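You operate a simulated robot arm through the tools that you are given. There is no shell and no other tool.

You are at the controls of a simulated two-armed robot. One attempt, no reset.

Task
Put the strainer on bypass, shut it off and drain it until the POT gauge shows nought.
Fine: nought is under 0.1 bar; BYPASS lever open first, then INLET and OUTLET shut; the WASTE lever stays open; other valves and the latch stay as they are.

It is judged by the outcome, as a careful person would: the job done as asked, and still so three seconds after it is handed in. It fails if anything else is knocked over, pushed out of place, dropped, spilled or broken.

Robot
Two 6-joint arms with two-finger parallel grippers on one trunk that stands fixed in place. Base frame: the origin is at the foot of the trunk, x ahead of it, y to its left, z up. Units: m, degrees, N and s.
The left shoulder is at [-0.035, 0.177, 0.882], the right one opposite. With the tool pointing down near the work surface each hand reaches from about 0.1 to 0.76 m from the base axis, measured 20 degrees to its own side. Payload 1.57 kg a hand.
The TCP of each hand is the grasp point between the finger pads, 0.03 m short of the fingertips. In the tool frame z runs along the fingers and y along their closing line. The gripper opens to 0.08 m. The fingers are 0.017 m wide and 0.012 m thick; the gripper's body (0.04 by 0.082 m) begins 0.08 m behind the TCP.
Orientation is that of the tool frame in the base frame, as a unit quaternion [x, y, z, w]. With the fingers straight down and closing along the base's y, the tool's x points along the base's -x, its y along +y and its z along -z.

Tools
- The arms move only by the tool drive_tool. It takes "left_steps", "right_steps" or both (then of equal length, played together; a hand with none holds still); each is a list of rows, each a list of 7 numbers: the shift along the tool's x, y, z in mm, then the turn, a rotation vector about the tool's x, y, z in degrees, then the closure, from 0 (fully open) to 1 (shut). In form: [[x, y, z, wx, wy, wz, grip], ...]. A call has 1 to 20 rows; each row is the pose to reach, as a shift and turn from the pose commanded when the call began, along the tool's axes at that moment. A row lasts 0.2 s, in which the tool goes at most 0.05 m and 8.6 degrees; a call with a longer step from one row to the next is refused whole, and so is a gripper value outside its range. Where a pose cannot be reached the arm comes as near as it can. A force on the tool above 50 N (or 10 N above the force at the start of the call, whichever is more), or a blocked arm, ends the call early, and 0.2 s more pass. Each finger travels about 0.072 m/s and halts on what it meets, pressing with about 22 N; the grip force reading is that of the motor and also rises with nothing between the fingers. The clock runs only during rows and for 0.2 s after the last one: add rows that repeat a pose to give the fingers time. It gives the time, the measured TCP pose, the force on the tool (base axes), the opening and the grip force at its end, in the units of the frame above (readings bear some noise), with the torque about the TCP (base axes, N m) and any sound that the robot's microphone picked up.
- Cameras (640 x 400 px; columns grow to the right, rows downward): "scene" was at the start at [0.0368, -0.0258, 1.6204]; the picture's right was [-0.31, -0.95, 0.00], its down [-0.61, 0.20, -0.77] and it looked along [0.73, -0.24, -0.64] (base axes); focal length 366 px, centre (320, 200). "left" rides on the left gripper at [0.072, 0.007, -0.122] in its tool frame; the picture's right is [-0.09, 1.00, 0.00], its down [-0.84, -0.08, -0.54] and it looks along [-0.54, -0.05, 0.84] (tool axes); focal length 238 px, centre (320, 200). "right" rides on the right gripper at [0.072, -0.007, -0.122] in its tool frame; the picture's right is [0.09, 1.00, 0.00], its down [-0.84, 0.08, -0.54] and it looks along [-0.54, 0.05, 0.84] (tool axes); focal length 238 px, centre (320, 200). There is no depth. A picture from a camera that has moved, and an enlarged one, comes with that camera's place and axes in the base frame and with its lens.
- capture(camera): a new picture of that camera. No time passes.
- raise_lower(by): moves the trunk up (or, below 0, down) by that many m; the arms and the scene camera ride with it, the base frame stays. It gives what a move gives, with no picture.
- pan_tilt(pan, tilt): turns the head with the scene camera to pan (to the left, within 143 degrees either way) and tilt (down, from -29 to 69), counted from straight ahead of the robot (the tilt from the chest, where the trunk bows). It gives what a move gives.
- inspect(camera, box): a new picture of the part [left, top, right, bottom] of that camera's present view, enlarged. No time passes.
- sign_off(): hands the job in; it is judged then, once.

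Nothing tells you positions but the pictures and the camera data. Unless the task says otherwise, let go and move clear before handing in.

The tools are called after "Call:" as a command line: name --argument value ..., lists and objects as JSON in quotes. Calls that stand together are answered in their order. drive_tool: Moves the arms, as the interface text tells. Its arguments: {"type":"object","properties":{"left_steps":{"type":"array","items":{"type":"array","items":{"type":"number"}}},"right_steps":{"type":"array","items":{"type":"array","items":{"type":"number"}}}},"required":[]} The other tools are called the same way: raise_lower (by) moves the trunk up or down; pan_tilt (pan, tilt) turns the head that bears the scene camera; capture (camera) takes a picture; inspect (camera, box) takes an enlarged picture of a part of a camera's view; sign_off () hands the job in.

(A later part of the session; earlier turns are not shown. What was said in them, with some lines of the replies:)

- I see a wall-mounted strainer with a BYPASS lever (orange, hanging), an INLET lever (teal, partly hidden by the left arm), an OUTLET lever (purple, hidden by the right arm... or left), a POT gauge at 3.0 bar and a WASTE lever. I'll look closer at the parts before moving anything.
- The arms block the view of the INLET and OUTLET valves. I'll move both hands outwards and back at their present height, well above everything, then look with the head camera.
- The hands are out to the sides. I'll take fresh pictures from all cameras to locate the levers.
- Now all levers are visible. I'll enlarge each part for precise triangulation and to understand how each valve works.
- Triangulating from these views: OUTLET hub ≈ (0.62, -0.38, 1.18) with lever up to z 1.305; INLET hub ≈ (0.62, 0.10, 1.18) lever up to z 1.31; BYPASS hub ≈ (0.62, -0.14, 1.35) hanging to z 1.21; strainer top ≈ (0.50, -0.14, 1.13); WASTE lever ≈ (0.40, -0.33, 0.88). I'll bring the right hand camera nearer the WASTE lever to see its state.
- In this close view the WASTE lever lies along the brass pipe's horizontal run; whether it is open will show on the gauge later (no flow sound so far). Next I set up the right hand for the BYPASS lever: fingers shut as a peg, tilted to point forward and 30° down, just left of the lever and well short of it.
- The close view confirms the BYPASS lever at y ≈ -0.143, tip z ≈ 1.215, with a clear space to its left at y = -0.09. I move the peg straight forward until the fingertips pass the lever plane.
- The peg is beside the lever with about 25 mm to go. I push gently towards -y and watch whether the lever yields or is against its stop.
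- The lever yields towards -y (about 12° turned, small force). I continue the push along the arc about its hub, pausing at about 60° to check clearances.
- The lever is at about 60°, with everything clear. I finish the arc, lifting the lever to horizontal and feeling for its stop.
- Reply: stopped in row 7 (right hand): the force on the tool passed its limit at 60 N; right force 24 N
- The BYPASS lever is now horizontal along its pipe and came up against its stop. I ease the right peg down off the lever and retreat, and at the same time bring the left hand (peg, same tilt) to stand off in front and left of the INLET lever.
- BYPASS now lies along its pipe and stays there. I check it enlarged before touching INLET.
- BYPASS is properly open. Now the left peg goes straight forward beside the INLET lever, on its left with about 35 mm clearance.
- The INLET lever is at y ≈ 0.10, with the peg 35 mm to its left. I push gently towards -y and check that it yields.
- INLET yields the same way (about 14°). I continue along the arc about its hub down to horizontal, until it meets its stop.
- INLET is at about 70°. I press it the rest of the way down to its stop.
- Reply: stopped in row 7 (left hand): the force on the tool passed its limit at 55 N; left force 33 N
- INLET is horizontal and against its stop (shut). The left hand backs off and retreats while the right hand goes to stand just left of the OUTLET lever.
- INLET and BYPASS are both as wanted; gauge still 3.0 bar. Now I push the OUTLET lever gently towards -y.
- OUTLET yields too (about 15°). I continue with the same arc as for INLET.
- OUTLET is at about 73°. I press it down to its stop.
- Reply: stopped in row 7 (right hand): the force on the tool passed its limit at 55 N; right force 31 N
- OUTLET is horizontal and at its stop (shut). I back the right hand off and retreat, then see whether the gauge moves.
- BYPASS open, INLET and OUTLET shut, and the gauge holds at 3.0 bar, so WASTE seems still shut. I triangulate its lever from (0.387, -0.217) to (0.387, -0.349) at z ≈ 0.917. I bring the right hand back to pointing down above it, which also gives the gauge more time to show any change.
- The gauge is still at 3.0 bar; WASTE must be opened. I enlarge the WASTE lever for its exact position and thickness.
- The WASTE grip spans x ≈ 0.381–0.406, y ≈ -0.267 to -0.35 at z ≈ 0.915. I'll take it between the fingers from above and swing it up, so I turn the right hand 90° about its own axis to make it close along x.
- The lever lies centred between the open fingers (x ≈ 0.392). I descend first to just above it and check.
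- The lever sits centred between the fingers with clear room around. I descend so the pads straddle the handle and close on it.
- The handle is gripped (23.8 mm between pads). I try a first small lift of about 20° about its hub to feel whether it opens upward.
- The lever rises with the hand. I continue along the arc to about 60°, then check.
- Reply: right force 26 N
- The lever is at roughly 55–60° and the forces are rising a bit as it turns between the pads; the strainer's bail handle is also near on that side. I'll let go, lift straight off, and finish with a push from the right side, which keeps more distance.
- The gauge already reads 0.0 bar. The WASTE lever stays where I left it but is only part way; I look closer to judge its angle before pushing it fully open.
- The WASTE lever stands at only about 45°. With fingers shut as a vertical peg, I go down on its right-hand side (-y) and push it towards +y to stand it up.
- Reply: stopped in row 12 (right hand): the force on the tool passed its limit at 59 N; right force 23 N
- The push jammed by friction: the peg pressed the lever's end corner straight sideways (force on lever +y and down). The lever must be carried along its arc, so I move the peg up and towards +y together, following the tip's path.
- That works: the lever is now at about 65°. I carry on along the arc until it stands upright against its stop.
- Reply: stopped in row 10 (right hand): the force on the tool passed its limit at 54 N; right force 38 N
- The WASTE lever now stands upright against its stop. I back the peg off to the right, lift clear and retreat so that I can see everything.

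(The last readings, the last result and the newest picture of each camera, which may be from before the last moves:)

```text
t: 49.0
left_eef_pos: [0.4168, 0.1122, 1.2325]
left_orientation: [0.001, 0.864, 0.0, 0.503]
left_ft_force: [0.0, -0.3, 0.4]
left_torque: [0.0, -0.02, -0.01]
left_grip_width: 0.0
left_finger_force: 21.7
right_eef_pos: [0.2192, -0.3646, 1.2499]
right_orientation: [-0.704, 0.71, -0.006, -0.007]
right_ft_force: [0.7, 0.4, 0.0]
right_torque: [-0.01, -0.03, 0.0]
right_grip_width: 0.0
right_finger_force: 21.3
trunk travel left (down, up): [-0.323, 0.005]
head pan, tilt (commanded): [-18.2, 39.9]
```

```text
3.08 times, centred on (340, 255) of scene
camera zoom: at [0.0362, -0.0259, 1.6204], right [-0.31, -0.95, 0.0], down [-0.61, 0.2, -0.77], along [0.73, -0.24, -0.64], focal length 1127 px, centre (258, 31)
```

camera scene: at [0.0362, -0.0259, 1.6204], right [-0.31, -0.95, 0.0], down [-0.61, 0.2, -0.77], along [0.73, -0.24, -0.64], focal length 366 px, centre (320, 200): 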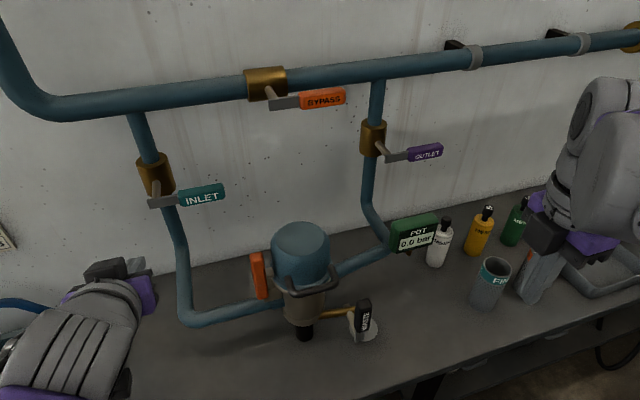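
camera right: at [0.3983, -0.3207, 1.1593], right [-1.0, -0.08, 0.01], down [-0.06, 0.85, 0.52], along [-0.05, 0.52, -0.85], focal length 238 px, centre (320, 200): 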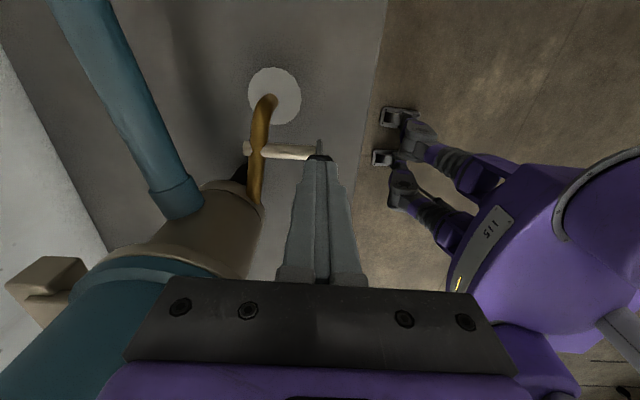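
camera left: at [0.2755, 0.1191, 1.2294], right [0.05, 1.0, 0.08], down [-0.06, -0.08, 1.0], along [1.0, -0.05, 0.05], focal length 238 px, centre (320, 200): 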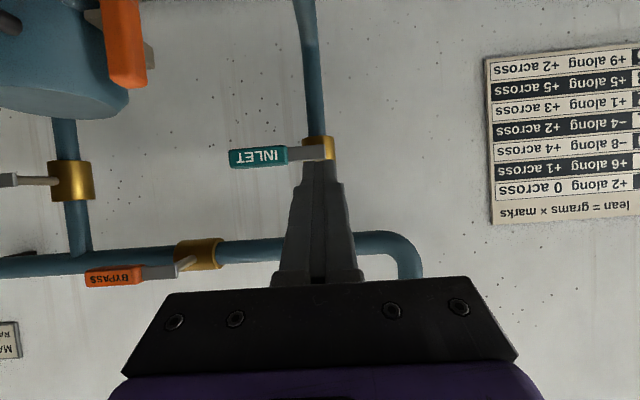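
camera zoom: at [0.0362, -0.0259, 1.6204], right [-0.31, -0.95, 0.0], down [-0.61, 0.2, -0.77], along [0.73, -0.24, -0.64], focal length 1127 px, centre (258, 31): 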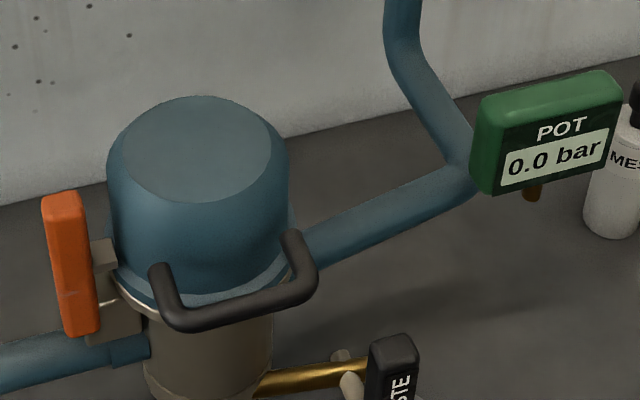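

All four levers look right and the gauge reads 0.0 bar. I move the hands a bit further away and check the levers, the baskets and the bottles once more before handing in.

Call:
drive_tool --right_steps '[[35, 10, -20, 0, 0, 0, 0.7], [70, 20, -40, 0, 0, 0, 0.4], [105, 30, -60, 0, 0, 0, 0.1], [140, 40, -80, 0, 0, 0, 0], [170, 50, -100, 0, 0, 0, 0]]' --left_steps '[[15, 30, -25, 0, 0, 0, 1], [30, 60, -50, 0, 0, 0, 0.7], [45, 90, -75, 0, 0, 0, 0.4], [60, 120, -100, 0, 0, 0, 0.1], [75, 150, -120, 0, 0, 0, 0]]'

Call:
capture --camera "scene"

Call:
inspect --camera "scene" --box '[120, 60, 460, 220]'

Call:
inspect --camera "scene" --box '[380, 180, 640, 340]'

```text
t: 50.1
left_eef_pos: [0.2844, 0.2683, 1.2298]
left_orientation: [0.003, 0.864, -0.001, 0.503]
left_ft_force: [-0.5, 0.9, -0.4]
left_torque: [0.01, 0.01, 0.02]
left_grip_width: 0.0798
left_finger_force: 0.0
left hand out of reach, approached as far as the arm can: row 4, 5
right_eef_pos: [0.1727, -0.5333, 1.3514]
right_orientation: [-0.704, 0.71, -0.005, -0.007]
right_ft_force: [-0.5, -0.8, 0.1]
right_torque: [0.04, -0.04, 0.0]
right_grip_width: 0.08
right_finger_force: 0.1
trunk travel left (down, up): [-0.323, 0.005]
head pan, tilt (commanded): [-18.2, 39.9]
```

```text
taken
camera scene: at [0.0381, -0.0276, 1.6205], right [-0.31, -0.95, 0.0], down [-0.61, 0.2, -0.77], along [0.73, -0.24, -0.64], focal length 366 px, centre (320, 200)
```

scene: 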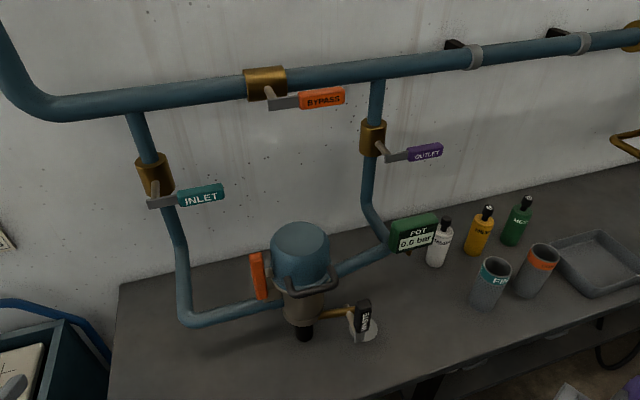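

```text
1.88 times, centred on (290, 140) of scene
camera zoom: at [0.0381, -0.0276, 1.6205], right [-0.31, -0.95, 0.0], down [-0.61, 0.2, -0.77], along [0.73, -0.24, -0.64], focal length 690 px, centre (376, 313)
```

zoom: 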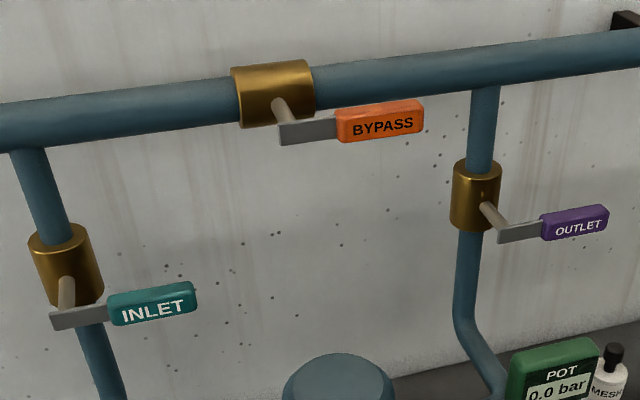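

```text
2.46 times, centred on (510, 260) of scene
camera zoom: at [0.0381, -0.0276, 1.6205], right [-0.31, -0.95, 0.0], down [-0.61, 0.2, -0.77], along [0.73, -0.24, -0.64], focal length 902 px, centre (-148, 52)
```

zoom: 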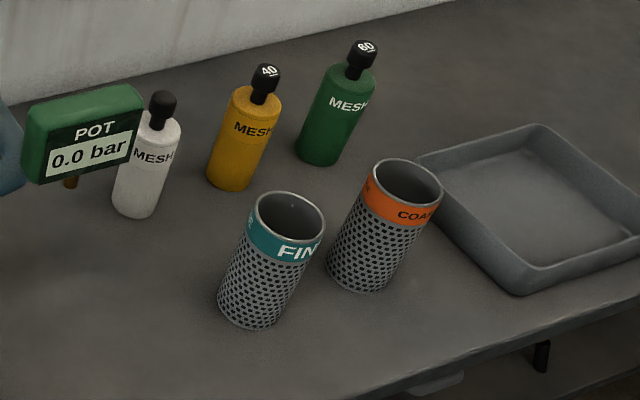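

BYPASS lies along its pipe (open), INLET and OUTLET lie across theirs (shut), and WASTE stands up fully open. POT reads 0.0 bar, and the latch, bottles, baskets and tray are as they were. Both hands are clear, so I hand the job in.

Call:
sign_off

```text
The job is handed in.
```

The strainer is on bypass, shut off and drained: the POT gauge reads 0.0 bar, and I've handed the job in.

- **Order:** I opened BYPASS first, then shut INLET, then OUTLET. Each lever went all the way to its stop.
- **Draining:** WASTE turned out to be shut. I opened it last, and it stands upright at its stop. The gauge had already fallen from 3.0 to 0.0 bar with the lever about halfway, and it stayed there.
- **Everything else:** the latch, bottles, baskets and tray look as they were in the last pictures. I touched no other valve, and both hands are clear.

While opening WASTE, one sideways push jammed on the lever's end and stopped at the force limit. I then moved it along its arc instead, and it turned freely to its stop.
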